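You operate a simulated robot arm through the tools that you are given. There is no shell and no other tool. Be economical: measure what you need, move in short steps, check, and stop when the job is done.

You run a simulated robot arm. Do the job below in one go: nothing can be reset, and whatever is moved stays where it is left.

TASK
Jog the pink sample back out from under the upper belt and shelve it.
Fine: direction switch to back, and to forward again at the end; stop jogging once the sample is clear of the gate; it goes on the upper sample shelf. Where these are worked on the way, their far stop is far enough and under half their travel is too little: direction switch.
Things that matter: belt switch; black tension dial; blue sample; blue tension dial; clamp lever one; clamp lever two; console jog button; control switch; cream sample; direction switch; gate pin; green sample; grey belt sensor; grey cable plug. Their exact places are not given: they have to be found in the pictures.

It is judged by the outcome, as a careful person would: the job done as asked, and still so three seconds after it is handed in. It fails if anything else is knocked over, pushed out of place, dropped, spilled or broken.

THE ROBOT
A 6-joint arm with a two-finger parallel gripper on a trunk, on a base that drives. Base frame: it is fixed to the floor where the robot stands at the start and does not move with it; the origin is under the middle of the robot, x ahead of it, y to its left, z up. Readings come in cm, degrees, newtons and seconds.
With the tool pointing down near the work surface it reaches from about 14 to 80 cm from the robot's upright axis, wherever it stands. Its first joint turns from -166.0 to 166.0 degrees. Places, roughly: belt switch [40, 10, 120]; black tension dial [-20, -240, 60]; blue tension dial [70, 40, 120]; clamp lever one [-10, -180, 80]; clamp lever two [20, -100, 80]; console jog button [30, 0, 110]; control switch [50, 20, 120]; direction switch [40, 0, 120]; guide one [10, -180, 80]; guide two [30, -100, 80]; jog console reset button [30, -10, 110]; jog console run button [40, 30, 110]; jog console stop button [30, 10, 110]; lock lever of the black dial [-10, -230, 60]; lock lever of the blue dial [80, 50, 120]; lower belt [160, -70, 70]. Payload 3.91 kg.
Tool frame: the origin (TCP) lies between the finger pads and is the grasp point; the fingertips stand 3 cm ahead of it; z points along the fingers, y is the line along which they close. The gripper opens to 11 cm. The fingers are 2 cm wide and 1 cm thick; the gripper's body (4.8 by 11.2 cm) begins 5.5 cm behind the TCP.
Orientation is that of the tool frame in the base frame, as a unit quaternion [x, y, z, w]. With the fingers straight down and closing along the base's y, the tool's x points along the base's -x, its y along +y and its z along -z.

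THE INTERFACE
- The arm moves only by the tool send_rows. Its argument "motion" is a list of rows, each a list of 7 numbers: the shift along the tool's x, y, z in mm, then the turn, a rotation vector about the tool's x, y, z in degrees, then the gripper command, from -1 (shut) to 1 (fully open), values between in proportion. In form: [[tx, ty, tz, ax, ay, az, gripper], ...]. A call has 1 to 10 rows; each row is the pose to reach, as a shift and turn from the pose commanded when the call began, along the tool's axes at that moment. Rows are played at 5 a second. More than 5 cm and 8.6 degrees between two rows, or a gripper value outside its range, and nothing of the call is played. Where a pose cannot be reached the arm comes as near as it can. A force on the tool above 90 N (or 10 N above the force at the start of the call, whichever is more), or a blocked arm, ends the call early, and 0.2 s more pass. Each finger travels about 10.8 cm/s and halts on what it meets, pressing with about 40 N; the grip force reading is that of the motor and also rises with nothing between the fingers. The clock runs only during rows and for 0.2 s after the last one: add rows that repeat a pose to give the fingers time. The reply holds the time, the measured pose of the TCP, the force on the tool along the base axes, the opening and the grip force, in the units named above and with some noise, with the torque about the TCP (base axes, N m) and any sound that the robot's microphone picked up.
- Cameras (640 x 400 px; columns grow to the right, rows downward): "scene" is now at [-8.4, -2.52, 154.79]; the picture's right is [-0.31, -0.95, 0.00], its down [-0.55, 0.18, -0.81] and it looks along [0.78, -0.25, -0.58] (base axes); focal length 214 px, centre (320, 200). "wrist" rides on the gripper at [7.7, 0.7, -11.4] in the tool frame; the picture's right is [-0.09, 1.00, 0.00], its down [-0.80, -0.07, -0.59] and it looks along [-0.59, -0.05, 0.80] (tool axes); focal length 270 px, centre (320, 200).
- capture(camera): a new picture of that camera. It takes no simulated time.
- raise_lower(by): slides the trunk up (or, below 0, down) by that many cm; the arm and the scene camera ride with it, the base frame stays. It gives what a move gives, with no picture.
- roll_base(legs): drives the robot by 1 to 6 legs, each [ahead, left, turn to the left] in cm, cm and degrees, along the robot's own axes; the way and the turn of a leg run together, so that a leg with both is an arc; at most 150 cm and 180 degrees a leg. The arm and the cameras ride along, it lands a little off, and it stops where it bumps. It gives what a move gives.
- turn_head(pan, tilt): turns the head with the scene camera to pan (to the left, within 86 degrees either way) and tilt (down, from -29 to 69), counted from straight ahead of the robot. It gives what a move gives.
- measure_at(camera, pixels): for up to 12 pixels [column, row] of the newest picture of that camera ("zoom" is the newest enlarged one), the place [x, y, z] in the base frame of the surface seen there, good to about 0.2 cm, but the place of the scene camera against the robot may be out by one fixed shift of up to 1.2 cm in any direction. It takes no simulated time.
- enlarge(camera, box): a new picture of the part [left, top, right, bottom] of that camera's present view, enlarged. It takes no simulated time.
- close_job(): hands the job in; it is judged then, once.

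Go step by step. Measure first, check grasps and placings, and put right what went wrong. The budget is 80 turns and 52 pictures, counting those below and the enlarged ones. Unless the task says otherwise, let go and move clear before handing in, and close with one line.

The tools are called after ">>>" as name(argument=value, ...) on one line, values as JSON. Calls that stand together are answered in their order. send_rows: Moves the arm, as the interface text tells. Its arguments: {"type":"object","properties":{"motion":{"type":"array","items":{"type":"array","items":{"type":"number"}}}},"required":["motion"]} The other tools are called the same way: raise_lower (by) slides the trunk up or down; roll_base (legs) drives the base; turn_head (pan, tilt) turns the head that bears the scene camera; capture (camera) takes a picture; measure_at (camera, pixels) gives the place of the surface under pixels of a picture; enlarge (camera, box) takes an enlarged picture of a part of a camera's view; close_job () hands the job in.

At the start:

```text
clock: 0.0
ee_pos: [35.64, 3.92, 137.26]
orientation: [-0.001, 1.0, 0.001, 0.0]
force: [-0.4, 0.6, -0.2]
ft_torque: [0.01, -0.02, 0.01]
opening: 11.0
gripper_force: 0.1
trunk travel left (down, up): [-47.5, 6.5]
robot x, y, heading: [0.07, -0.07, -0.1]
head pan, tilt: [-17.9, 35.5]
```

scene: 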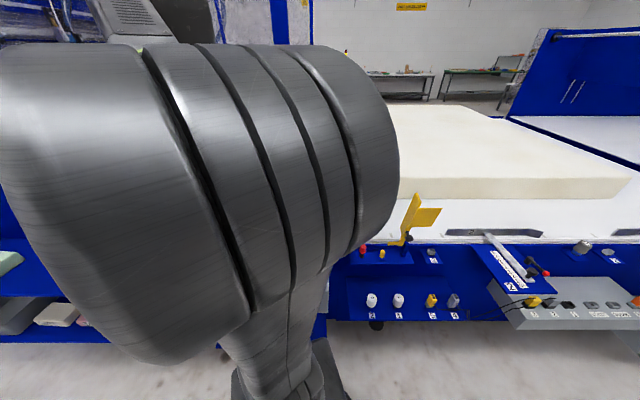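
wrist: 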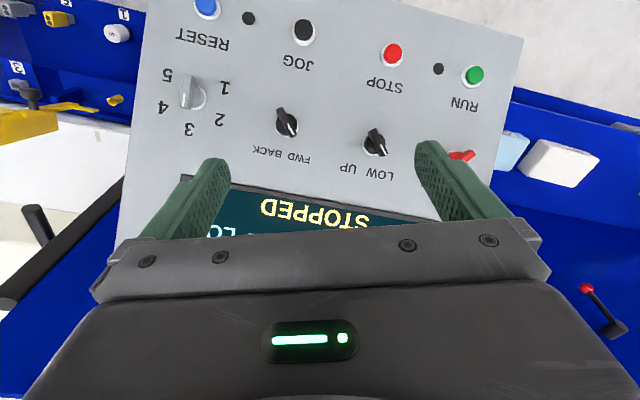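

The wrist view shows the jog console: JOG (303,32), FWD/BACK knob (287,123), LOW/UP knob (376,143), display "STOPPED". I'll enlarge it and also look around with the head.

>>> enlarge(camera="wrist", box=[130, 0, 530, 250])

>>> measure_at(camera="wrist", pixels=[[303, 30], [287, 121], [376, 143], [393, 53], [280, 160], [340, 90], [287, 108], [293, 135], [208, 5], [474, 75], [190, 95], [460, 155]])

>>> turn_head(pan=-60, tilt=30)

>>> capture(camera="scene")

```text
1.60 times, centred on (330, 125) of wrist
```

zoom: 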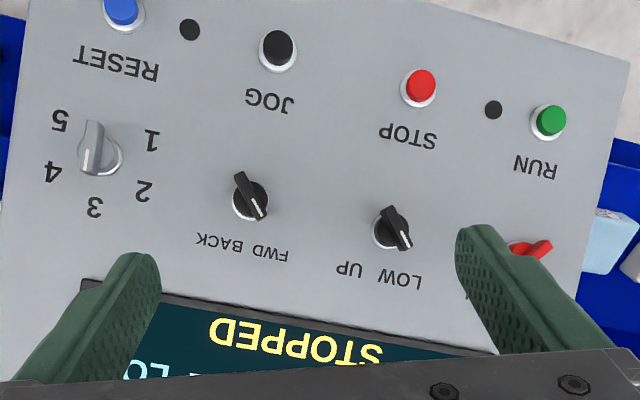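

```text
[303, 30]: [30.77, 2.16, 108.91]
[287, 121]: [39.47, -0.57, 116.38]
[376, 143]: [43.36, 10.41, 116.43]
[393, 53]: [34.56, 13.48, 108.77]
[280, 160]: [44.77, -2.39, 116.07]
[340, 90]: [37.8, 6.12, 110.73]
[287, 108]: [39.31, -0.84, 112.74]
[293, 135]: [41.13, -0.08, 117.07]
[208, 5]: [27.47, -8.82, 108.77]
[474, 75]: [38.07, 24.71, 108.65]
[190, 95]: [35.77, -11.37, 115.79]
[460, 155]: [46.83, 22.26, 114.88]
```

```text
clock: 1.1
ee_pos: [35.58, 3.85, 137.08]
orientation: [0.0, 1.0, 0.0, 0.0]
force: [0.1, 0.4, -0.3]
ft_torque: [-0.02, -0.01, 0.0]
opening: 10.99
gripper_force: 0.1
trunk travel left (down, up): [-47.5, 6.5]
robot x, y, heading: [0.17, -0.17, -0.2]
head pan, tilt: [-60.0, 30.0]
```

```text
48 pictures are left
```

scene: 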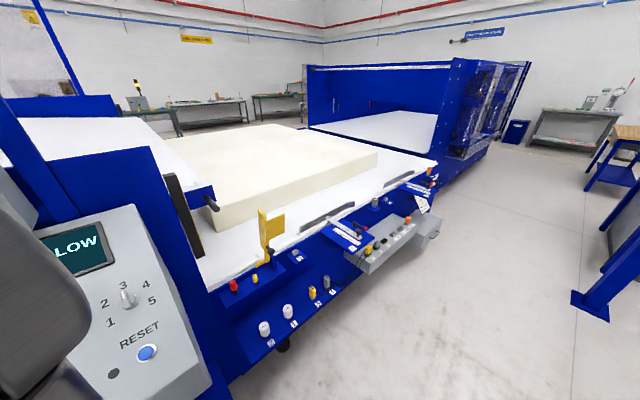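

The console's FWD/BACK pointer is at FWD and the belt selector shows LOW. I'll look around to find the pink sample, gate and shelves.

>>> turn_head(pan=35, tilt=30)

>>> capture(camera="scene")

>>> turn_head(pan=80, tilt=30)

>>> capture(camera="scene")

```text
clock: 2.8
ee_pos: [35.63, 3.91, 137.22]
orientation: [0.001, 1.0, -0.001, 0.001]
force: [0.1, 0.5, 1.1]
ft_torque: [0.0, 0.01, 0.01]
opening: 10.99
gripper_force: 0.0
trunk travel left (down, up): [-47.5, 6.5]
robot x, y, heading: [0.08, -0.58, 0.0]
head pan, tilt: [35.0, 30.0]
```

```text
47 pictures are left
```

scene: 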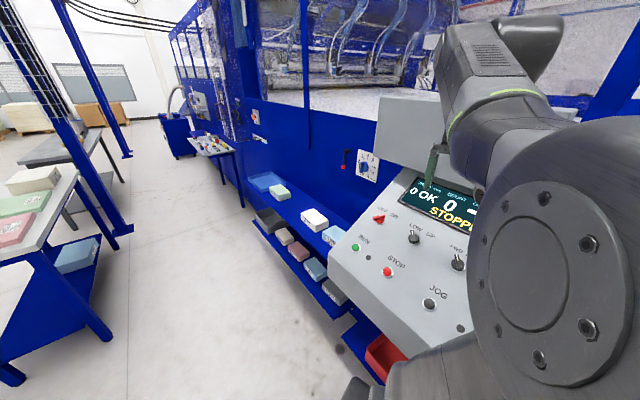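

```text
clock: 3.9
ee_pos: [35.69, 3.91, 137.05]
orientation: [0.0, 1.0, 0.0, 0.001]
force: [0.1, 0.1, 0.5]
ft_torque: [0.01, -0.03, 0.01]
opening: 11.01
gripper_force: 0.0
trunk travel left (down, up): [-47.5, 6.5]
robot x, y, heading: [-0.09, -0.28, -0.1]
head pan, tilt: [80.0, 30.0]
```

```text
46 pictures are left
```

scene: 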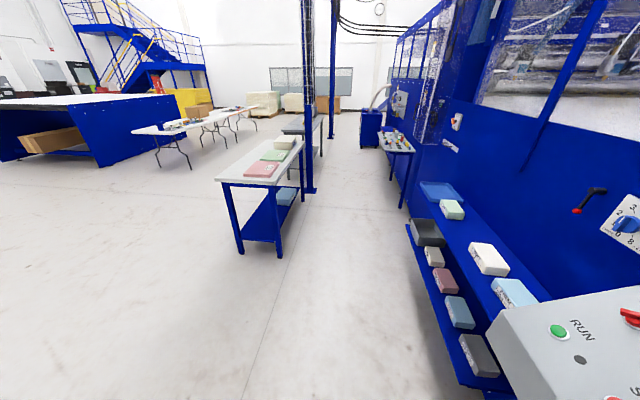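

Sample shelves are on the left of the console (upper: green, cream, blue). The pink sample must be at the right/ahead; I'll look there.

>>> turn_head(pan=-42, tilt=35)

>>> capture(camera="scene")

>>> enlarge(camera="scene", box=[240, 80, 560, 280])

```text
clock: 5.9
ee_pos: [35.62, 3.79, 137.19]
orientation: [0.001, 1.0, 0.0, 0.0]
force: [0.6, 0.4, 0.2]
ft_torque: [0.01, 0.02, 0.0]
opening: 10.98
gripper_force: 0.1
trunk travel left (down, up): [-47.5, 6.5]
robot x, y, heading: [-0.02, -0.05, -0.1]
head pan, tilt: [-42.0, 35.0]
```

```text
45 pictures are left
```

scene: 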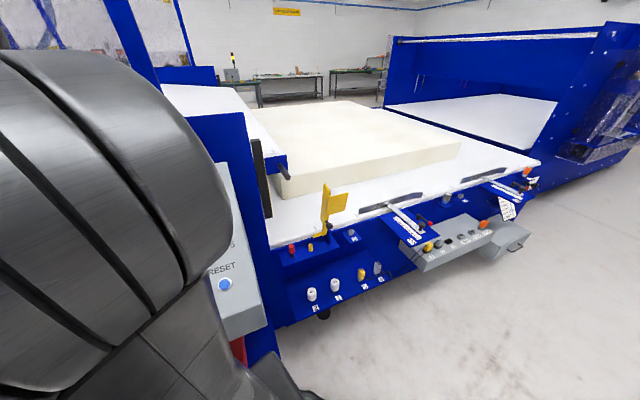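

```text
2.00 times, centred on (400, 180) of scene
```

zoom: 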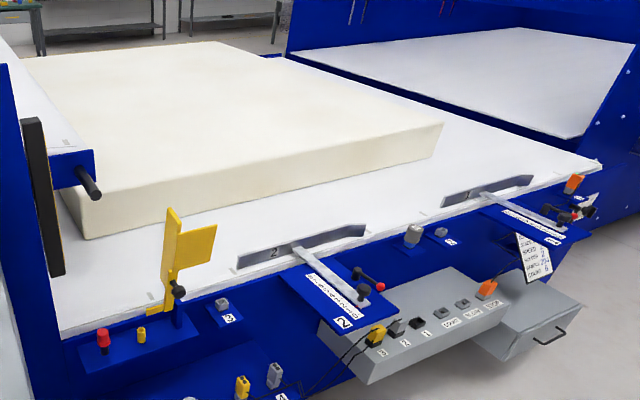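

The belt exit, yellow gate flag and its pins are at the right. I'll back off and shift right to see under the upper belt.

>>> roll_base(legs=[[-25, 0, 0], [0, -75, 0]])

>>> turn_head(pan=15, tilt=35)

>>> capture(camera="scene")

>>> capture(camera="wrist")

```text
clock: 11.4
ee_pos: [10.58, -71.59, 137.16]
orientation: [0.002, 1.0, 0.0, 0.0]
force: [0.0, 0.6, 0.2]
ft_torque: [-0.01, 0.03, 0.05]
opening: 11.0
gripper_force: 0.0
trunk travel left (down, up): [-47.5, 6.5]
robot x, y, heading: [-25.0, -75.7, -0.2]
head pan, tilt: [-42.0, 35.0]
```

```text
clock: 12.7
ee_pos: [10.55, -71.67, 137.18]
orientation: [0.002, 1.0, 0.0, 0.0]
force: [0.6, -0.3, 0.3]
ft_torque: [0.01, 0.0, -0.02]
opening: 11.02
gripper_force: 0.0
trunk travel left (down, up): [-47.5, 6.5]
robot x, y, heading: [-25.11, -74.98, 0.0]
head pan, tilt: [15.0, 35.0]
```

```text
43 pictures are left
```

scene: 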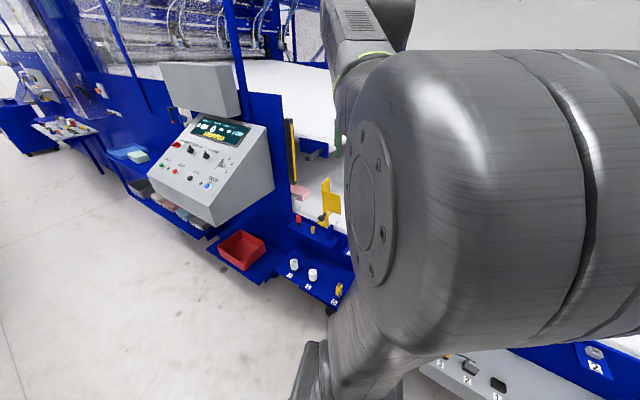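

```text
42 pictures are left
```

wrist: 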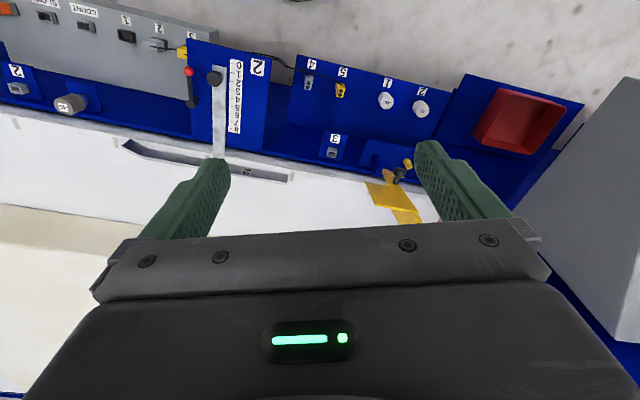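

>>> enlarge(camera="scene", box=[225, 130, 375, 280])

>>> measure_at(camera="scene", pixels=[[300, 188], [296, 193], [325, 200], [320, 225], [299, 218], [312, 228], [340, 140], [292, 150], [289, 125], [315, 150], [305, 205]])

>>> enlarge(camera="scene", box=[150, 100, 280, 230])

```text
2.67 times, centred on (300, 205) of scene
```

zoom: 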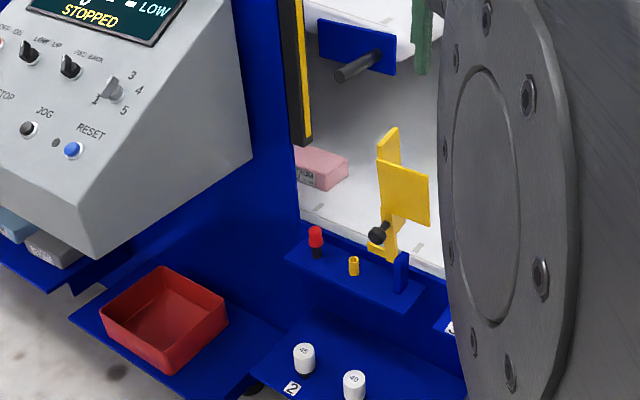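

```text
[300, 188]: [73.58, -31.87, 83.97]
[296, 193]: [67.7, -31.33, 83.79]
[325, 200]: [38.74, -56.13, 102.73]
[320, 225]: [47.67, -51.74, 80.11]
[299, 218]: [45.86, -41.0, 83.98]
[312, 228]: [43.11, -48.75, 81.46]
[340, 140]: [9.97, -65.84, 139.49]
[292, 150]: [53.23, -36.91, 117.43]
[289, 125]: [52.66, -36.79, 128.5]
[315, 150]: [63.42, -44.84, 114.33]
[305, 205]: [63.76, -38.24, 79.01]
```

```text
3.08 times, centred on (215, 165) of scene
```

zoom: 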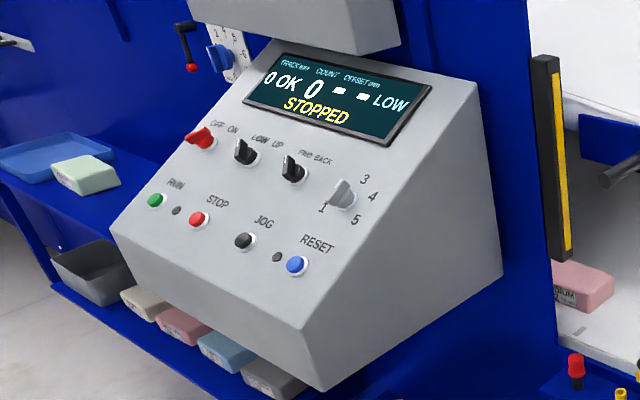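

The pink sample is visible at about (70,-31,82) behind the black/yellow bar; display says LOW, STOPPED. I'll move further right for a clear look at the gate and its pins.

>>> roll_base(legs=[[0, -50, 0]])

>>> turn_head(pan=42, tilt=30)

>>> capture(camera="scene")

>>> enlarge(camera="scene", box=[220, 100, 420, 300])

```text
clock: 15.7
ee_pos: [10.48, -121.74, 137.1]
orientation: [0.0, 1.0, 0.0, 0.0]
force: [0.7, -0.4, 0.3]
ft_torque: [0.03, 0.01, -0.01]
opening: 11.0
gripper_force: 0.1
trunk travel left (down, up): [-47.5, 6.5]
robot x, y, heading: [-24.86, -125.53, -0.3]
head pan, tilt: [15.0, 35.0]
```

```text
clock: 16.6
ee_pos: [10.52, -121.65, 137.12]
orientation: [0.002, 1.0, 0.001, -0.001]
force: [-0.2, -0.5, -0.1]
ft_torque: [0.03, 0.03, -0.03]
opening: 10.99
gripper_force: 0.0
trunk travel left (down, up): [-47.5, 6.5]
robot x, y, heading: [-25.51, -124.99, 0.0]
head pan, tilt: [42.0, 30.0]
```

```text
39 pictures are left
```

scene: 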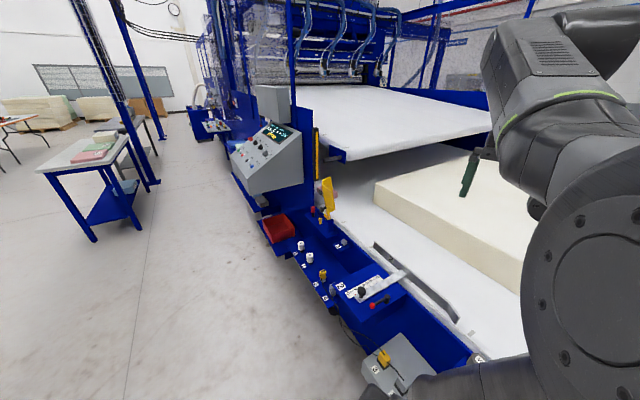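

```text
2.00 times, centred on (320, 200) of scene
```

zoom: 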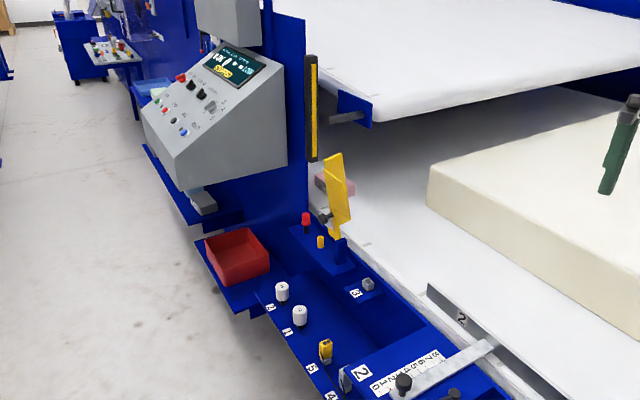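

>>> enlarge(camera="scene", box=[295, 160, 375, 250])

>>> measure_at(camera="scene", pixels=[[327, 185], [332, 205], [325, 182], [331, 180], [328, 216], [322, 209], [320, 221], [313, 211], [341, 192], [333, 190], [317, 140], [345, 118]])

```text
4.44 times, centred on (335, 205) of scene
```

zoom: 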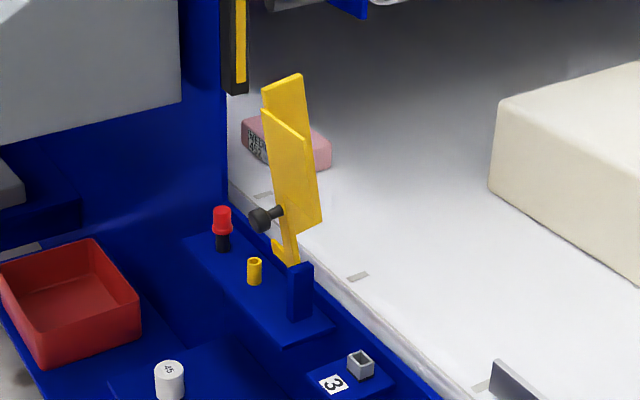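

```text
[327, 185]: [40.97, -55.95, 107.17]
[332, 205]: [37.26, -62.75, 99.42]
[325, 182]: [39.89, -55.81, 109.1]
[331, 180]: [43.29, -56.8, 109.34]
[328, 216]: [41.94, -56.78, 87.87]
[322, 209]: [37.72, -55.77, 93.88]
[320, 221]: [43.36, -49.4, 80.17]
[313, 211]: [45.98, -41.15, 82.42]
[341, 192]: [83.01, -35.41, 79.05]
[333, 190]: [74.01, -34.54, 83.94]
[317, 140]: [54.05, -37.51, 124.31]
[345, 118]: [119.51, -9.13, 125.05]
```

The gate arm is raised (yellow at about (40,-56..-63)), with its pin in; the sample's path on the lower belt is clear. I'll return to the console and take a close wrist picture of the switches.

>>> roll_base(legs=[[0, 120, 0], [24, 0, 0]])

>>> turn_head(pan=-42, tilt=35)

>>> capture(camera="wrist")

```text
clock: 24.0
ee_pos: [35.35, -2.31, 137.16]
orientation: [0.004, 1.0, 0.0, 0.0]
force: [0.4, -0.6, -0.9]
ft_torque: [0.01, 0.01, 0.0]
opening: 10.99
gripper_force: 0.0
trunk travel left (down, up): [-47.5, 6.5]
robot x, y, heading: [-0.3, -6.08, -0.3]
head pan, tilt: [42.0, 30.0]
```

```text
clock: 25.6
ee_pos: [35.3, -2.45, 137.14]
orientation: [0.004, 1.0, -0.001, 0.0]
force: [1.7, -0.7, -0.4]
ft_torque: [-0.01, 0.03, 0.01]
opening: 10.97
gripper_force: 0.1
trunk travel left (down, up): [-47.5, 6.5]
robot x, y, heading: [-0.61, -5.82, -0.6]
head pan, tilt: [-42.0, 35.0]
```

```text
36 pictures are left
```

wrist: 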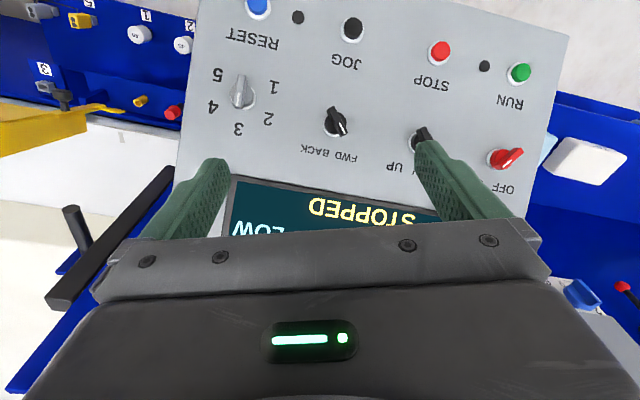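

>>> enlarge(camera="wrist", box=[290, 60, 550, 220])

>>> measure_at(camera="wrist", pixels=[[352, 22], [352, 36], [439, 46], [310, 60], [400, 90], [290, 140], [380, 170], [330, 110], [343, 131], [336, 120], [470, 110], [260, 140]])

```text
2.46 times, centred on (420, 140) of wrist
```

zoom: 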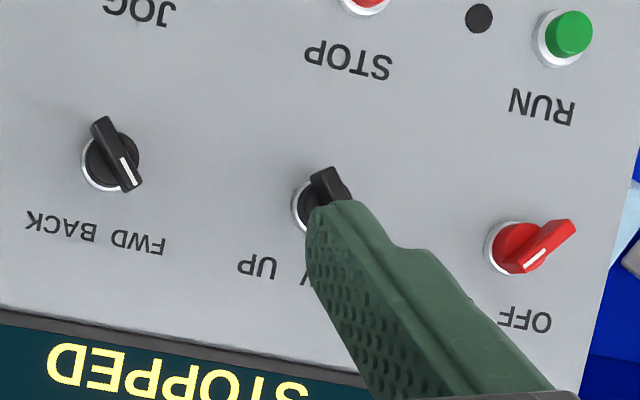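

```text
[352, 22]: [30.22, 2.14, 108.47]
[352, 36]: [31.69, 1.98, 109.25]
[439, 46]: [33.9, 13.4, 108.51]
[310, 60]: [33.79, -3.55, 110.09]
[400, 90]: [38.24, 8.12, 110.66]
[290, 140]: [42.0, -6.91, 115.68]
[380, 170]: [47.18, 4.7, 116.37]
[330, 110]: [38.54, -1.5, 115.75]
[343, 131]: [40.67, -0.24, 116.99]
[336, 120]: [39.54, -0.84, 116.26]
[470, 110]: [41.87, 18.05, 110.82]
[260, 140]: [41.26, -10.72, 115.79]
```

The OFF/ON switch is at ON, belt at LOW, and direction points FWD (45° left of up). The panel slopes about 31°, facing yaw -18°; I'll align the tool to the panel normal above the direction knob (39.6,-0.9,116.4), starting with orientation.

>>> send_rows(motion=[[0, 0, 0, 0, 0, 6, 1], [0, 0, 0, 0, 0, 12, 1], [0, 0, 0, 0, 0, 17.5, 1]])

>>> send_rows(motion=[[0, 0, 0, 0, -8, 0, 1], [0, 0, 0, 0, -16, 0, 0.5], [0, 0, 0, 0, -24, 0, 0], [0, 0, 0, 0, -31, 0, -0.25], [0, 0, 0, 0, -31, 0, -0.25]])

>>> send_rows(motion=[[0, 0, 0, 0, 0, -8, -0.25], [0, 0, 0, 0, 0, -16, -0.25], [0, 0, 0, 0, 0, -24, -0.25], [0, 0, 0, 0, 0, -32, -0.25], [0, 0, 0, 0, 0, -39, -0.25], [0, 0, 0, 0, 0, -44, -0.25], [0, 0, 0, 0, 0, -44, -0.25]])

>>> capture(camera="wrist")

```text
clock: 26.4
ee_pos: [35.27, -2.57, 137.05]
orientation: [0.157, 0.988, 0.0, 0.0]
force: [0.1, -0.7, 0.3]
ft_torque: [0.0, 0.02, 0.0]
opening: 11.01
gripper_force: 0.0
trunk travel left (down, up): [-47.5, 6.5]
robot x, y, heading: [-0.35, -6.08, -0.6]
head pan, tilt: [-42.0, 35.0]
```

```text
clock: 27.6
ee_pos: [35.27, -2.44, 137.21]
orientation: [0.15, 0.952, -0.041, 0.265]
force: [0.8, 0.2, 0.1]
ft_torque: [0.0, -0.02, 0.02]
opening: 4.12
gripper_force: 0.0
trunk travel left (down, up): [-47.5, 6.5]
robot x, y, heading: [-0.17, -6.0, -0.3]
head pan, tilt: [-42.0, 35.0]
```

```text
clock: 29.2
ee_pos: [35.26, -2.49, 137.16]
orientation: [-0.218, 0.939, -0.138, 0.229]
force: [-0.9, 0.7, -0.1]
ft_torque: [-0.03, -0.01, 0.0]
opening: 4.14
gripper_force: 0.1
trunk travel left (down, up): [-47.5, 6.5]
robot x, y, heading: [-0.67, -5.93, -0.5]
head pan, tilt: [-42.0, 35.0]
```

```text
34 pictures are left
```

wrist: 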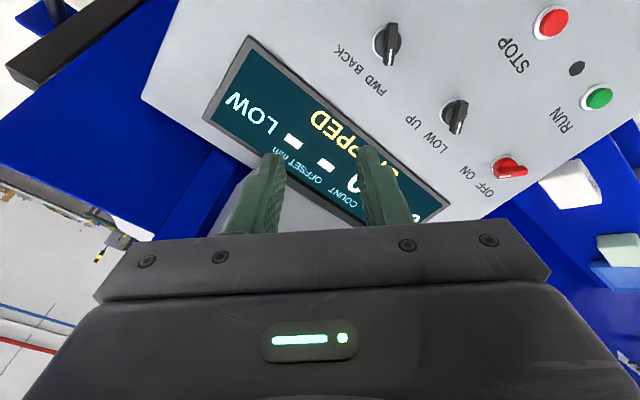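

The knob wing at (388,43) is now lined up with the tool. I'll measure it to place the approach.

>>> measure_at(camera="wrist", pixels=[[390, 28], [392, 40], [392, 58], [392, 64], [386, 45], [398, 45], [378, 40], [360, 40]])

>>> enlarge(camera="wrist", box=[340, 0, 440, 90])

```text
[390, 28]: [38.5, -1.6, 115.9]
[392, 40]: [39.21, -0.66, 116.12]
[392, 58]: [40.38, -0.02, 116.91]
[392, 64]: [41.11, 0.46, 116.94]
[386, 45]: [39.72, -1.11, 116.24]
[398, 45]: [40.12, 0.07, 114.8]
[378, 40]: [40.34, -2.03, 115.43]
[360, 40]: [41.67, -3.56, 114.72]
```

```text
4.44 times, centred on (390, 45) of wrist
```

zoom: 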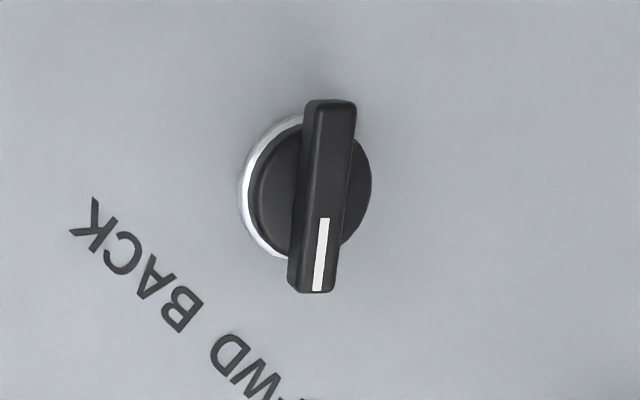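

>>> send_rows(motion=[[10, 22, 40, 0, 0, 0, -0.25], [20, 44, 80, 0, 0, 0, -0.25], [30, 66, 115, 0, 0, 0, -0.25], [33.2, 74.4, 135, 0, 0, 0, -0.25], [33.2, 74.4, 135, 0, 0, 0, -0.25]])

>>> capture(camera="wrist")

```text
clock: 30.4
ee_pos: [36.68, 0.3, 121.58]
orientation: [-0.218, 0.939, -0.138, 0.23]
force: [0.0, -1.0, -0.5]
ft_torque: [-0.01, -0.01, 0.02]
opening: 4.1
gripper_force: 0.1
trunk travel left (down, up): [-47.5, 6.5]
robot x, y, heading: [-0.29, -5.73, -0.3]
head pan, tilt: [-42.0, 35.0]
```

```text
32 pictures are left
```

wrist: 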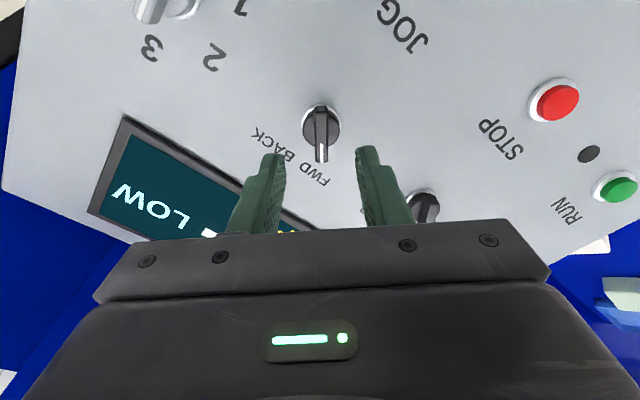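

The knob (321,130) is centred between the fingers. I'll descend 42 mm and close on the wing.

>>> send_rows(motion=[[0, 0, 20, 0, 0, 0, -0.25], [0, 0, 42, 0, 0, 0, -0.25], [0, 0, 42, 0, 0, 0, -0.25], [0, 0, 42, 0, 0, 0, -0.7], [0, 0, 42, 0, 0, 0, -1], [0, 0, 42, 0, 0, 0, -1]])

>>> capture(camera="wrist")

```text
clock: 31.8
ee_pos: [38.68, -0.3, 117.96]
orientation: [-0.217, 0.939, -0.137, 0.229]
force: [-1.0, 5.1, -8.8]
ft_torque: [0.5, -0.81, -0.59]
opening: 1.0
gripper_force: 45.0
trunk travel left (down, up): [-47.5, 6.5]
robot x, y, heading: [-0.77, -5.99, -0.4]
head pan, tilt: [-42.0, 35.0]
```

```text
31 pictures are left
```

wrist: 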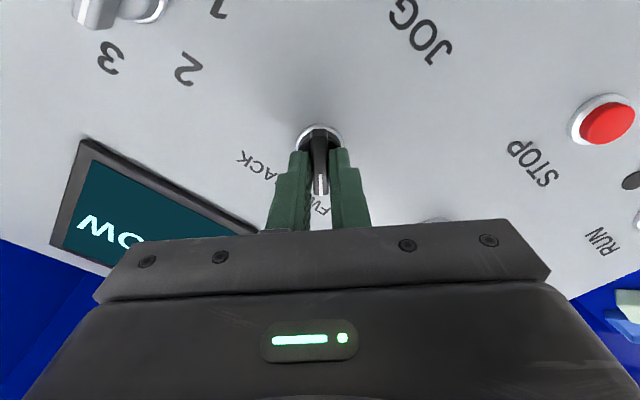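

Gripped (opening 1.0). Now turn +88° about the tool axis towards BACK.

>>> send_rows(motion=[[0, 0, 0, 0, 0, 8.5, -1], [0, 0, 0, 0, 0, 17, -1], [0, 0, 0, 0, 0, 25.5, -1], [0, 0, 0, 0, 0, 34, -1], [0, 0, 0, 0, 0, 42.5, -1], [0, 0, 0, 0, 0, 51, -1], [0, 0, 0, 0, 0, 59.5, -1], [0, 0, 0, 0, 0, 68, -1], [0, 0, 0, 0, 0, 76.5, -1], [0, 0, 0, 0, 0, 85, -1]])

>>> capture(camera="wrist")

```text
clock: 34.0
ee_pos: [38.67, -0.38, 118.0]
orientation: [0.475, 0.838, 0.053, 0.263]
force: [-7.4, -0.9, -16.1]
ft_torque: [0.38, 0.64, 1.18]
opening: 0.92
gripper_force: 44.6
trunk travel left (down, up): [-47.5, 6.5]
robot x, y, heading: [-0.16, -6.08, -0.4]
head pan, tilt: [-42.0, 35.0]
```

```text
30 pictures are left
```

wrist: 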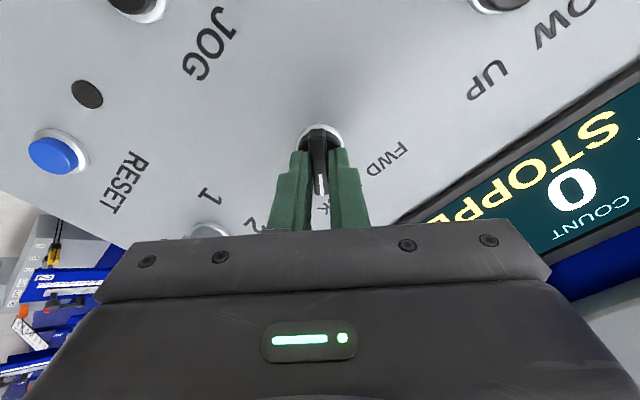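

The knob now points at BACK. Release, retreat along the axis and turn back to neutral, then close the fingers for pressing.

>>> send_rows(motion=[[0, 0, 0, 0, 0, 0, -0.25], [0, 0, 0, 0, 0, 0, -0.25], [0, 0, -25, 0, 0, 0, -0.25], [0, 0, -50, 0, 0, -8, -0.25], [0, 0, -50, 0, 0, -16, -0.4], [0, 0, -50, 0, 0, -24, -0.6], [0, 0, -50, 0, 0, -32, -0.8], [0, 0, -50, 0, 0, -40, -1], [0, 0, -50, 0, 0, -41, -1], [0, 0, -50, 0, 0, -41, -1]])

>>> capture(camera="wrist")

>>> capture(camera="scene")

```text
clock: 36.2
ee_pos: [36.3, 0.35, 122.42]
orientation: [0.15, 0.952, -0.041, 0.264]
force: [0.1, 0.4, -1.3]
ft_torque: [0.0, -0.04, 0.0]
opening: 0.0
gripper_force: 37.8
trunk travel left (down, up): [-47.5, 6.5]
robot x, y, heading: [-0.4, -5.71, -0.5]
head pan, tilt: [-42.0, 35.0]
```

```text
29 pictures are left
```

wrist: 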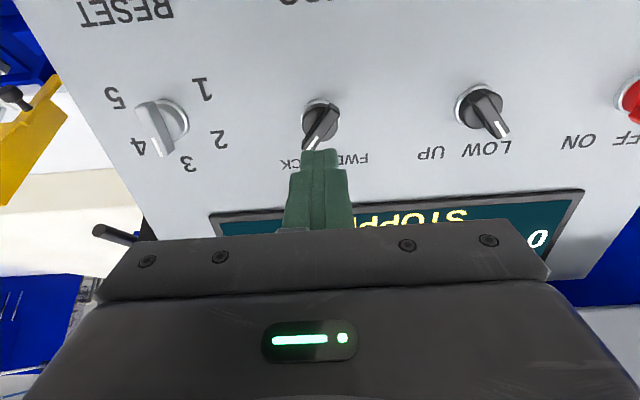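

```text
28 pictures are left
```

scene: 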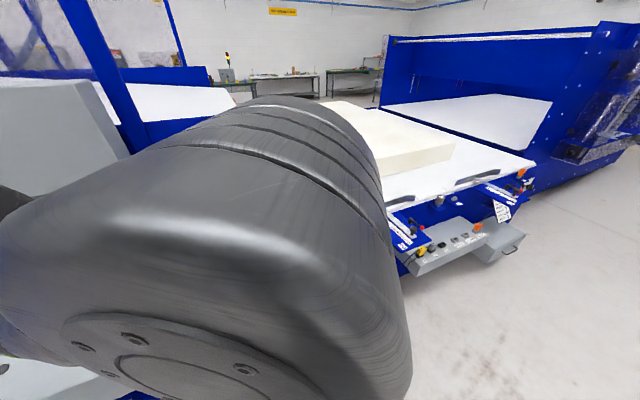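

Direction is at BACK. The elbow blocks the view of the belt, so I'll retreat the tool, shift the base right, and reach the JOG button from there while watching the sample.

>>> send_rows(motion=[[0, 0, -40, 0, 0, 0, -1], [0, 0, -80, 0, 0, 0, -1]])

>>> roll_base(legs=[[-12, 0, 0], [0, -42, 0]])

>>> turn_head(pan=-2, tilt=40)

```text
clock: 36.8
ee_pos: [32.28, 1.52, 129.33]
orientation: [0.151, 0.952, -0.042, 0.264]
force: [0.1, -0.2, -0.5]
ft_torque: [0.0, -0.03, 0.0]
opening: 0.01
gripper_force: 38.1
trunk travel left (down, up): [-47.5, 6.5]
robot x, y, heading: [-0.43, -5.83, -0.5]
head pan, tilt: [-42.0, 35.0]
```

```text
clock: 40.2
ee_pos: [19.96, -40.59, 129.41]
orientation: [0.151, 0.952, -0.042, 0.263]
force: [-0.2, -0.8, 0.2]
ft_torque: [0.03, 0.03, 0.07]
opening: 0.0
gripper_force: 37.5
trunk travel left (down, up): [-47.5, 6.5]
robot x, y, heading: [-12.63, -48.18, -0.7]
head pan, tilt: [-42.0, 35.0]
```

```text
clock: 41.3
ee_pos: [19.85, -40.68, 129.32]
orientation: [0.152, 0.952, -0.042, 0.264]
force: [1.0, -0.4, -0.5]
ft_torque: [0.0, -0.01, 0.02]
opening: 0.0
gripper_force: 37.5
trunk travel left (down, up): [-47.5, 6.5]
robot x, y, heading: [-12.65, -48.39, -0.8]
head pan, tilt: [-2.0, 40.0]
```

>>> send_rows(motion=[[13, 44, 4, 0, 0, 0, -1], [26, 88, 8, 0, 0, 0, -1], [39, 132, 12, 0, 0, 0, -1], [52, 176, 16, 0, 0, 0, -1], [65, 220, 20, 0, 0, 0, -1], [78, 264, 24, 0, 0, 0, -1], [91, 308, 28, 0, 0, 0, -1], [104, 352, 32, 0, 0, 0, -1], [117, 396, 36, 0, 0, 0, -1], [130, 440, 40, 0, 0, 0, -1]])

>>> capture(camera="scene")

>>> capture(camera="wrist")

```text
clock: 43.5
ee_pos: [24.91, 4.19, 119.06]
orientation: [0.151, 0.952, -0.042, 0.264]
force: [0.0, -0.1, -0.7]
ft_torque: [-0.02, 0.0, -0.01]
opening: 0.02
gripper_force: 37.9
trunk travel left (down, up): [-47.5, 6.5]
robot x, y, heading: [-12.76, -47.83, -0.4]
head pan, tilt: [-2.0, 40.0]
```

```text
27 pictures are left
```

scene: 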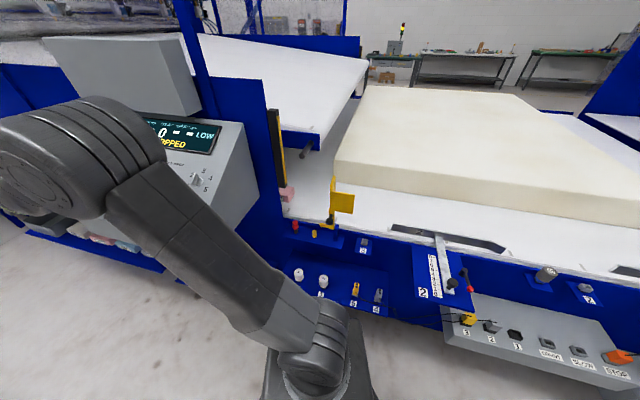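

```text
26 pictures are left
```

wrist: 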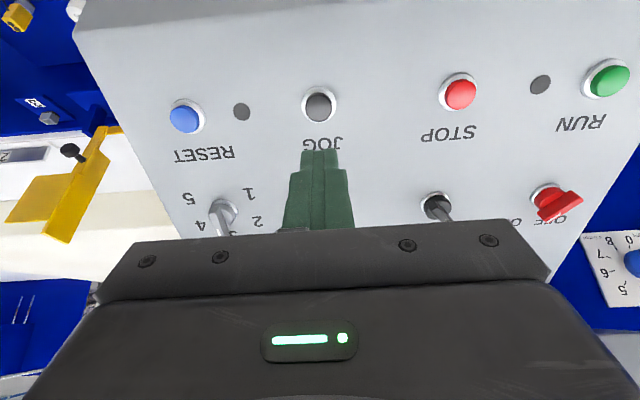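

Excellent view: sample at (288,195), gate at (340,200), display visible; JOG (319,104) is aligned. I'll verify its position and then press.

>>> measure_at(camera="wrist", pixels=[[319, 104], [319, 98], [319, 112], [312, 104], [327, 104]])

>>> measure_at(camera="scene", pixels=[[288, 192], [285, 200], [281, 190], [332, 185], [353, 200], [292, 207], [340, 165], [350, 190], [400, 235], [310, 135], [330, 222], [360, 212]])

```text
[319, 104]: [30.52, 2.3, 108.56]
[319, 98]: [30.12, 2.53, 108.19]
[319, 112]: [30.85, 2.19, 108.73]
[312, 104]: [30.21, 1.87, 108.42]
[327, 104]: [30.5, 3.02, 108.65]
```

```text
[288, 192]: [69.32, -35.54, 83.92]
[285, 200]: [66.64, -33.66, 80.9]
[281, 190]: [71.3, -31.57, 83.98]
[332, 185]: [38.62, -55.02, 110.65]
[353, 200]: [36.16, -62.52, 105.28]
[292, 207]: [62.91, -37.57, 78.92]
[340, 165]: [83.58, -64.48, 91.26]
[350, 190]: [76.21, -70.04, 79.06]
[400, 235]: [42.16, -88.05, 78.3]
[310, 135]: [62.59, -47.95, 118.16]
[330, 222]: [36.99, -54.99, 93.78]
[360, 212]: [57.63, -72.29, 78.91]
```

Button contact is about 90 mm ahead along the tool. First a short test press, then back off and look.

>>> send_rows(motion=[[2, 0, 40, 0, 0, 0, -1], [3.5, 0, 80, 0, 0, 0, -1], [3.5, 0, 90, 0, 0, 0, -1], [3.5, 0, 95, 0, 0, 0, -1], [3.5, 0, 95, 0, 0, 0, -1], [3.5, 0, 80, 0, 0, 0, -1]])

>>> enlarge(camera="scene", box=[140, 90, 380, 240])

```text
clock: 44.9
ee_pos: [28.58, 2.76, 112.17]
orientation: [0.152, 0.952, -0.042, 0.264]
force: [-0.2, -1.0, -0.4]
ft_torque: [0.01, -0.01, -0.03]
opening: 0.0
gripper_force: 37.5
trunk travel left (down, up): [-47.5, 6.5]
robot x, y, heading: [-13.03, -48.33, -0.5]
head pan, tilt: [-2.0, 40.0]
heard: click
```

```text
2.67 times, centred on (260, 165) of scene
```

zoom: 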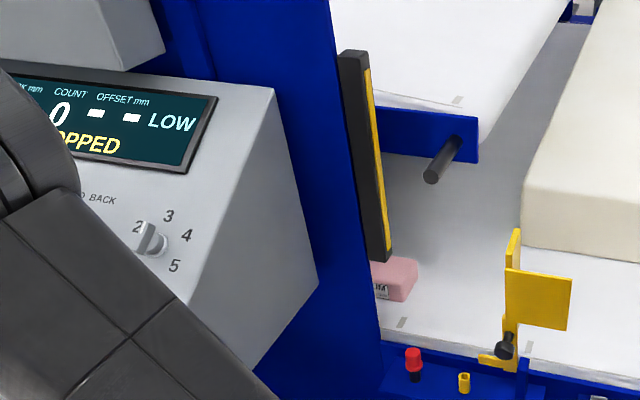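

A click was heard; any shift was small. I'll press for about 1 s and compare.

>>> measure_at(camera="zoom", pixels=[[412, 268], [405, 292], [395, 275]])

>>> send_rows(motion=[[0, 0, 10, 0, 0, 0, -1], [0, 0, 15, 0, 0, 0, -1], [0, 0, 15, 0, 0, 0, -1], [0, 0, 15, 0, 0, 0, -1], [0, 0, 15, 0, 0, 0, -1], [0, 0, 15, 0, 0, 0, -1], [0, 0, 0, 0, 0, 0, -1]])

>>> enlarge(camera="scene", box=[140, 90, 380, 240])

```text
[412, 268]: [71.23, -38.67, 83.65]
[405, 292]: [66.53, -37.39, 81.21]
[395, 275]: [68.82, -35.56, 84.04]
```

```text
clock: 46.5
ee_pos: [28.49, 2.7, 112.02]
orientation: [0.151, 0.952, -0.041, 0.264]
force: [-0.8, -0.7, 0.2]
ft_torque: [0.0, 0.01, 0.01]
opening: 0.01
gripper_force: 37.5
trunk travel left (down, up): [-47.5, 6.5]
robot x, y, heading: [-12.99, -48.18, -0.3]
head pan, tilt: [-2.0, 40.0]
heard: click
```

```text
2.67 times, centred on (260, 165) of scene
```

zoom: 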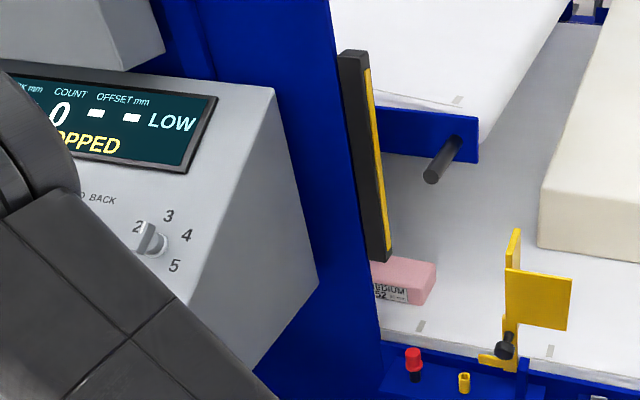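

The belt moves the sample outward (-y). I'll measure the rate.

>>> measure_at(camera="zoom", pixels=[[431, 268], [424, 292], [395, 275], [378, 266]])

>>> send_rows(motion=[[0, 0, 15, 0, 0, 0, -1], [0, 0, 15, 0, 0, 0, -1], [0, 0, 15, 0, 0, 0, -1], [0, 0, 15, 0, 0, 0, -1], [0, 0, 15, 0, 0, 0, -1], [0, 0, 15, 0, 0, 0, -1], [0, 0, 15, 0, 0, 0, -1], [0, 0, 15, 0, 0, 0, -1], [0, 0, 15, 0, 0, 0, -1], [0, 0, 0, 0, 0, 0, -1]])

>>> enlarge(camera="scene", box=[220, 110, 460, 260])

```text
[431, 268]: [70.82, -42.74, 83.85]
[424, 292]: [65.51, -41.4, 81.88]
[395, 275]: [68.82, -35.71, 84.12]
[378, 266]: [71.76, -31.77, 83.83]
```

```text
clock: 48.7
ee_pos: [28.51, 2.77, 112.05]
orientation: [0.15, 0.952, -0.041, 0.264]
force: [-0.7, 0.4, -0.2]
ft_torque: [0.01, 0.0, 0.01]
opening: 0.01
gripper_force: 37.8
trunk travel left (down, up): [-47.5, 6.5]
robot x, y, heading: [-12.78, -48.26, -0.5]
head pan, tilt: [-2.0, 40.0]
heard: click
```

```text
2.67 times, centred on (340, 185) of scene
```

zoom: 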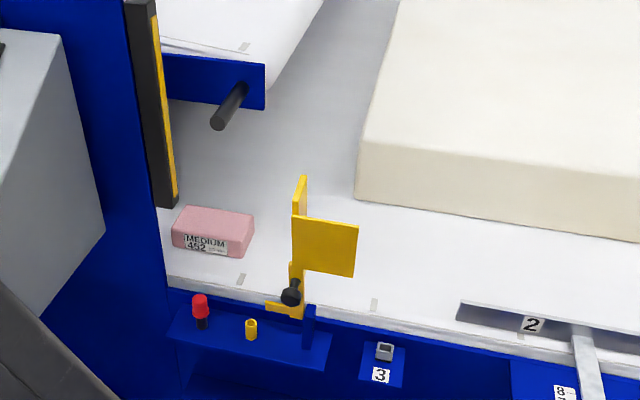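

>>> measure_at(camera="zoom", pixels=[[253, 217], [243, 250], [180, 209], [174, 240], [215, 225], [248, 214], [298, 312], [310, 245], [275, 306], [318, 335]])

>>> enlarge(camera="wrist", box=[0, 100, 160, 260])

```text
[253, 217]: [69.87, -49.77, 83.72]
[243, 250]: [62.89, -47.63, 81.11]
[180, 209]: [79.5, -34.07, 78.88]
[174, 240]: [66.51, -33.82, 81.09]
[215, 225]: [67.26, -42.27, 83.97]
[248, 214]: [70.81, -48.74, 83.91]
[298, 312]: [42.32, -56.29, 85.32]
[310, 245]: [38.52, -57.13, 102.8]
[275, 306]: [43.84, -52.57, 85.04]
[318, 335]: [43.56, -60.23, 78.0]
```

```text
2.50 times, centred on (80, 180) of wrist
```

zoom: 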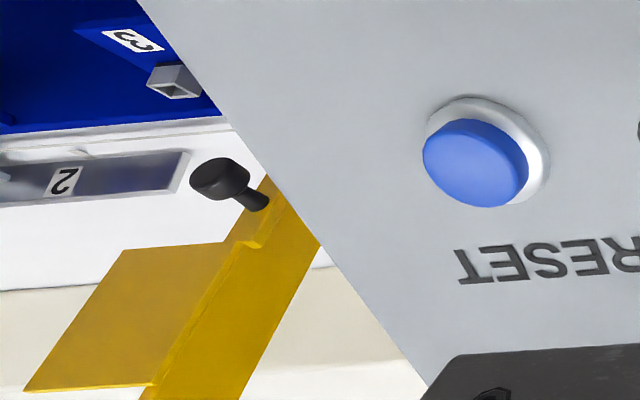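

Sample spans about 14–15 cm along the belt and moves along the belt axis (yawed 18°) at ~4 cm/s; it must go ~38 cm further to clear the gate plate. I'll jog some more and pan the head to also see the foam block's far end.

>>> turn_head(pan=-30, tilt=38)

>>> send_rows(motion=[[0, 0, 15, 0, 0, 0, -1], [0, 0, 15, 0, 0, 0, -1], [0, 0, 15, 0, 0, 0, -1], [0, 0, 15, 0, 0, 0, -1], [0, 0, 15, 0, 0, 0, -1], [0, 0, 15, 0, 0, 0, -1], [0, 0, 15, 0, 0, 0, -1], [0, 0, 15, 0, 0, 0, -1], [0, 0, 15, 0, 0, 0, -1], [0, 0, 0, 0, 0, 0, -1]])

>>> capture(camera="scene")

```text
clock: 49.6
ee_pos: [28.52, 2.89, 112.14]
orientation: [0.152, 0.951, -0.042, 0.264]
force: [0.2, 0.2, -0.4]
ft_torque: [0.0, -0.01, -0.02]
opening: 0.01
gripper_force: 37.8
trunk travel left (down, up): [-47.5, 6.5]
robot x, y, heading: [-12.66, -48.28, -0.5]
head pan, tilt: [-30.0, 38.0]
```

```text
clock: 51.8
ee_pos: [28.52, 2.76, 112.08]
orientation: [0.151, 0.952, -0.041, 0.264]
force: [0.5, 0.2, 0.5]
ft_torque: [-0.01, -0.02, 0.0]
opening: 0.02
gripper_force: 37.6
trunk travel left (down, up): [-47.5, 6.5]
robot x, y, heading: [-12.81, -48.31, -0.6]
head pan, tilt: [-30.0, 38.0]
heard: click
```

```text
21 pictures are left
```

scene: 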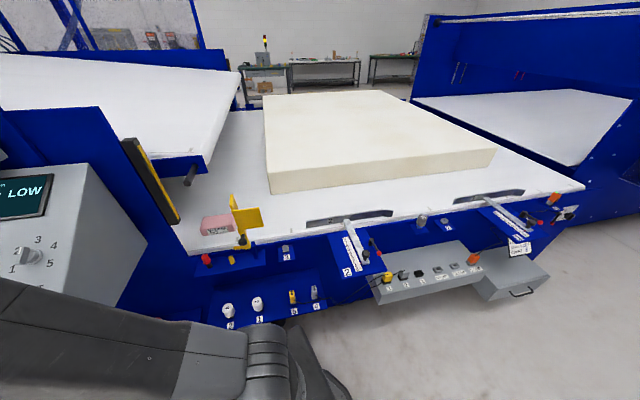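

>>> measure_at(camera="scene", pixels=[[495, 152], [491, 164], [583, 186], [270, 192], [268, 170], [203, 220], [230, 214], [310, 222], [390, 211], [232, 195], [260, 210], [236, 235]])

```text
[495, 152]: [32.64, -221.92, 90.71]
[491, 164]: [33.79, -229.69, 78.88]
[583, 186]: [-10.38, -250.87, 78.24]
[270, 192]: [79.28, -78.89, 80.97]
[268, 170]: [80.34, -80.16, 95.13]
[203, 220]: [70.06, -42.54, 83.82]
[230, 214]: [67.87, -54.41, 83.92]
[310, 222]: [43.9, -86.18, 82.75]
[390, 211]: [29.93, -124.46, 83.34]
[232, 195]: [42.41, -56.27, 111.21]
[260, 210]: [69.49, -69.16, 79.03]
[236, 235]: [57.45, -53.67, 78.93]
```

The foam's far end has 40 cm to the belt end, so 31 cm more jogging is safe, and the sample's lane is clear of guide two. Continue with three bursts, then check.

>>> send_rows(motion=[[0, 0, 15, 0, 0, 0, -1], [0, 0, 15, 0, 0, 0, -1], [0, 0, 15, 0, 0, 0, -1], [0, 0, 15, 0, 0, 0, -1], [0, 0, 15, 0, 0, 0, -1], [0, 0, 15, 0, 0, 0, -1], [0, 0, 15, 0, 0, 0, -1], [0, 0, 15, 0, 0, 0, -1], [0, 0, 15, 0, 0, 0, -1], [0, 0, 0, 0, 0, 0, -1]])

>>> send_rows(motion=[[0, 0, 15, 0, 0, 0, -1], [0, 0, 15, 0, 0, 0, -1], [0, 0, 15, 0, 0, 0, -1], [0, 0, 15, 0, 0, 0, -1], [0, 0, 15, 0, 0, 0, -1], [0, 0, 15, 0, 0, 0, -1], [0, 0, 15, 0, 0, 0, -1], [0, 0, 15, 0, 0, 0, -1], [0, 0, 15, 0, 0, 0, -1], [0, 0, 0, 0, 0, 0, -1]])

>>> send_rows(motion=[[0, 0, 15, 0, 0, 0, -1], [0, 0, 15, 0, 0, 0, -1], [0, 0, 15, 0, 0, 0, -1], [0, 0, 15, 0, 0, 0, -1], [0, 0, 15, 0, 0, 0, -1], [0, 0, 15, 0, 0, 0, -1], [0, 0, 15, 0, 0, 0, -1], [0, 0, 15, 0, 0, 0, -1], [0, 0, 15, 0, 0, 0, -1], [0, 0, 0, 0, 0, 0, -1]])

>>> enlarge(camera="scene", box=[160, 150, 360, 275])

```text
clock: 54.0
ee_pos: [28.63, 2.85, 112.05]
orientation: [0.15, 0.952, -0.042, 0.264]
force: [0.1, 0.7, -0.8]
ft_torque: [0.02, 0.0, -0.02]
opening: 0.0
gripper_force: 37.9
trunk travel left (down, up): [-47.5, 6.5]
robot x, y, heading: [-12.62, -48.27, -0.5]
head pan, tilt: [-30.0, 38.0]
heard: click
```

```text
clock: 56.2
ee_pos: [28.61, 2.8, 112.2]
orientation: [0.151, 0.952, -0.043, 0.264]
force: [-0.1, 0.2, -0.5]
ft_torque: [0.0, -0.01, 0.0]
opening: 0.0
gripper_force: 37.5
trunk travel left (down, up): [-47.5, 6.5]
robot x, y, heading: [-12.71, -48.25, -0.5]
head pan, tilt: [-30.0, 38.0]
heard: click
```

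```text
clock: 58.4
ee_pos: [28.56, 2.69, 112.16]
orientation: [0.151, 0.952, -0.043, 0.263]
force: [0.1, 1.0, 0.2]
ft_torque: [0.0, 0.01, 0.0]
opening: 0.01
gripper_force: 37.7
trunk travel left (down, up): [-47.5, 6.5]
robot x, y, heading: [-12.8, -48.29, -0.4]
head pan, tilt: [-30.0, 38.0]
heard: click
```

```text
3.20 times, centred on (260, 212) of scene
```

zoom: 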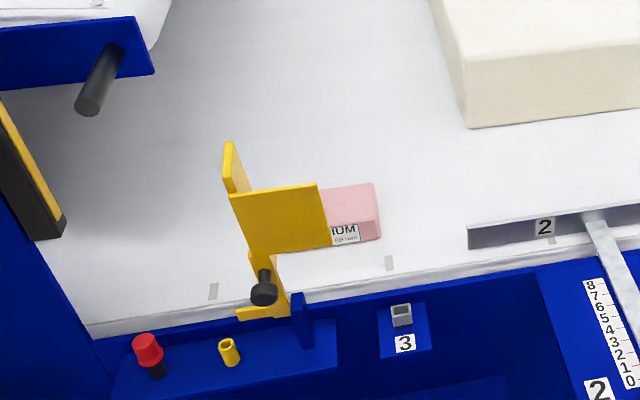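

>>> measure_at(camera="zoom", pixels=[[370, 190], [376, 218], [335, 195], [345, 235], [480, 240], [378, 188], [374, 238], [315, 245]])

```text
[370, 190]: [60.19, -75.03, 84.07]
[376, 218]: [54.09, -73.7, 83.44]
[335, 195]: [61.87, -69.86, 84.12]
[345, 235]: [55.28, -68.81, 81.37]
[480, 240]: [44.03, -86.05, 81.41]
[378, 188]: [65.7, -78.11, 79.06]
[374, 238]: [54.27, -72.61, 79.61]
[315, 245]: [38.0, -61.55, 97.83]
```

Lead edge at s≈53, trailing edge ≈39 (gate plate ends at ≈48). About 11–12 cm more.

>>> send_rows(motion=[[0, 0, 15, 0, 0, 0, -1], [0, 0, 15, 0, 0, 0, -1], [0, 0, 15, 0, 0, 0, -1], [0, 0, 15, 0, 0, 0, -1], [0, 0, 15, 0, 0, 0, -1], [0, 0, 15, 0, 0, 0, -1], [0, 0, 15, 0, 0, 0, -1], [0, 0, 15, 0, 0, 0, -1], [0, 0, 15, 0, 0, 0, -1], [0, 0, 0, 0, 0, 0, -1]])

>>> send_rows(motion=[[0, 0, 15, 0, 0, 0, -1], [0, 0, 15, 0, 0, 0, -1], [0, 0, 15, 0, 0, 0, -1], [0, 0, 15, 0, 0, 0, -1], [0, 0, 15, 0, 0, 0, -1], [0, 0, 15, 0, 0, 0, -1], [0, 0, 15, 0, 0, 0, -1], [0, 0, 0, 0, 0, 0, -1], [0, 0, -60, 0, 0, 0, -1], [0, 0, -60, 0, 0, 0, -1]])

>>> enlarge(camera="scene", box=[160, 150, 360, 275])

```text
clock: 60.6
ee_pos: [28.56, 2.81, 112.25]
orientation: [0.15, 0.952, -0.042, 0.264]
force: [0.4, 0.3, -0.5]
ft_torque: [0.04, 0.0, 0.03]
opening: 0.0
gripper_force: 37.3
trunk travel left (down, up): [-47.5, 6.5]
robot x, y, heading: [-12.48, -48.27, -0.5]
head pan, tilt: [-30.0, 38.0]
heard: click
```

```text
refused: row 9 steps farther than a row can; nothing moved
```

```text
3.20 times, centred on (260, 212) of scene
```

zoom: 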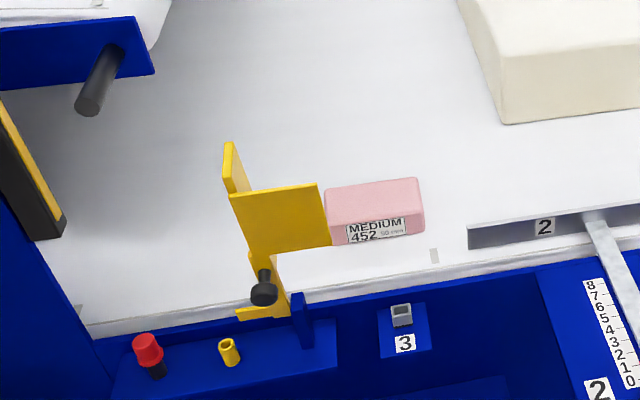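

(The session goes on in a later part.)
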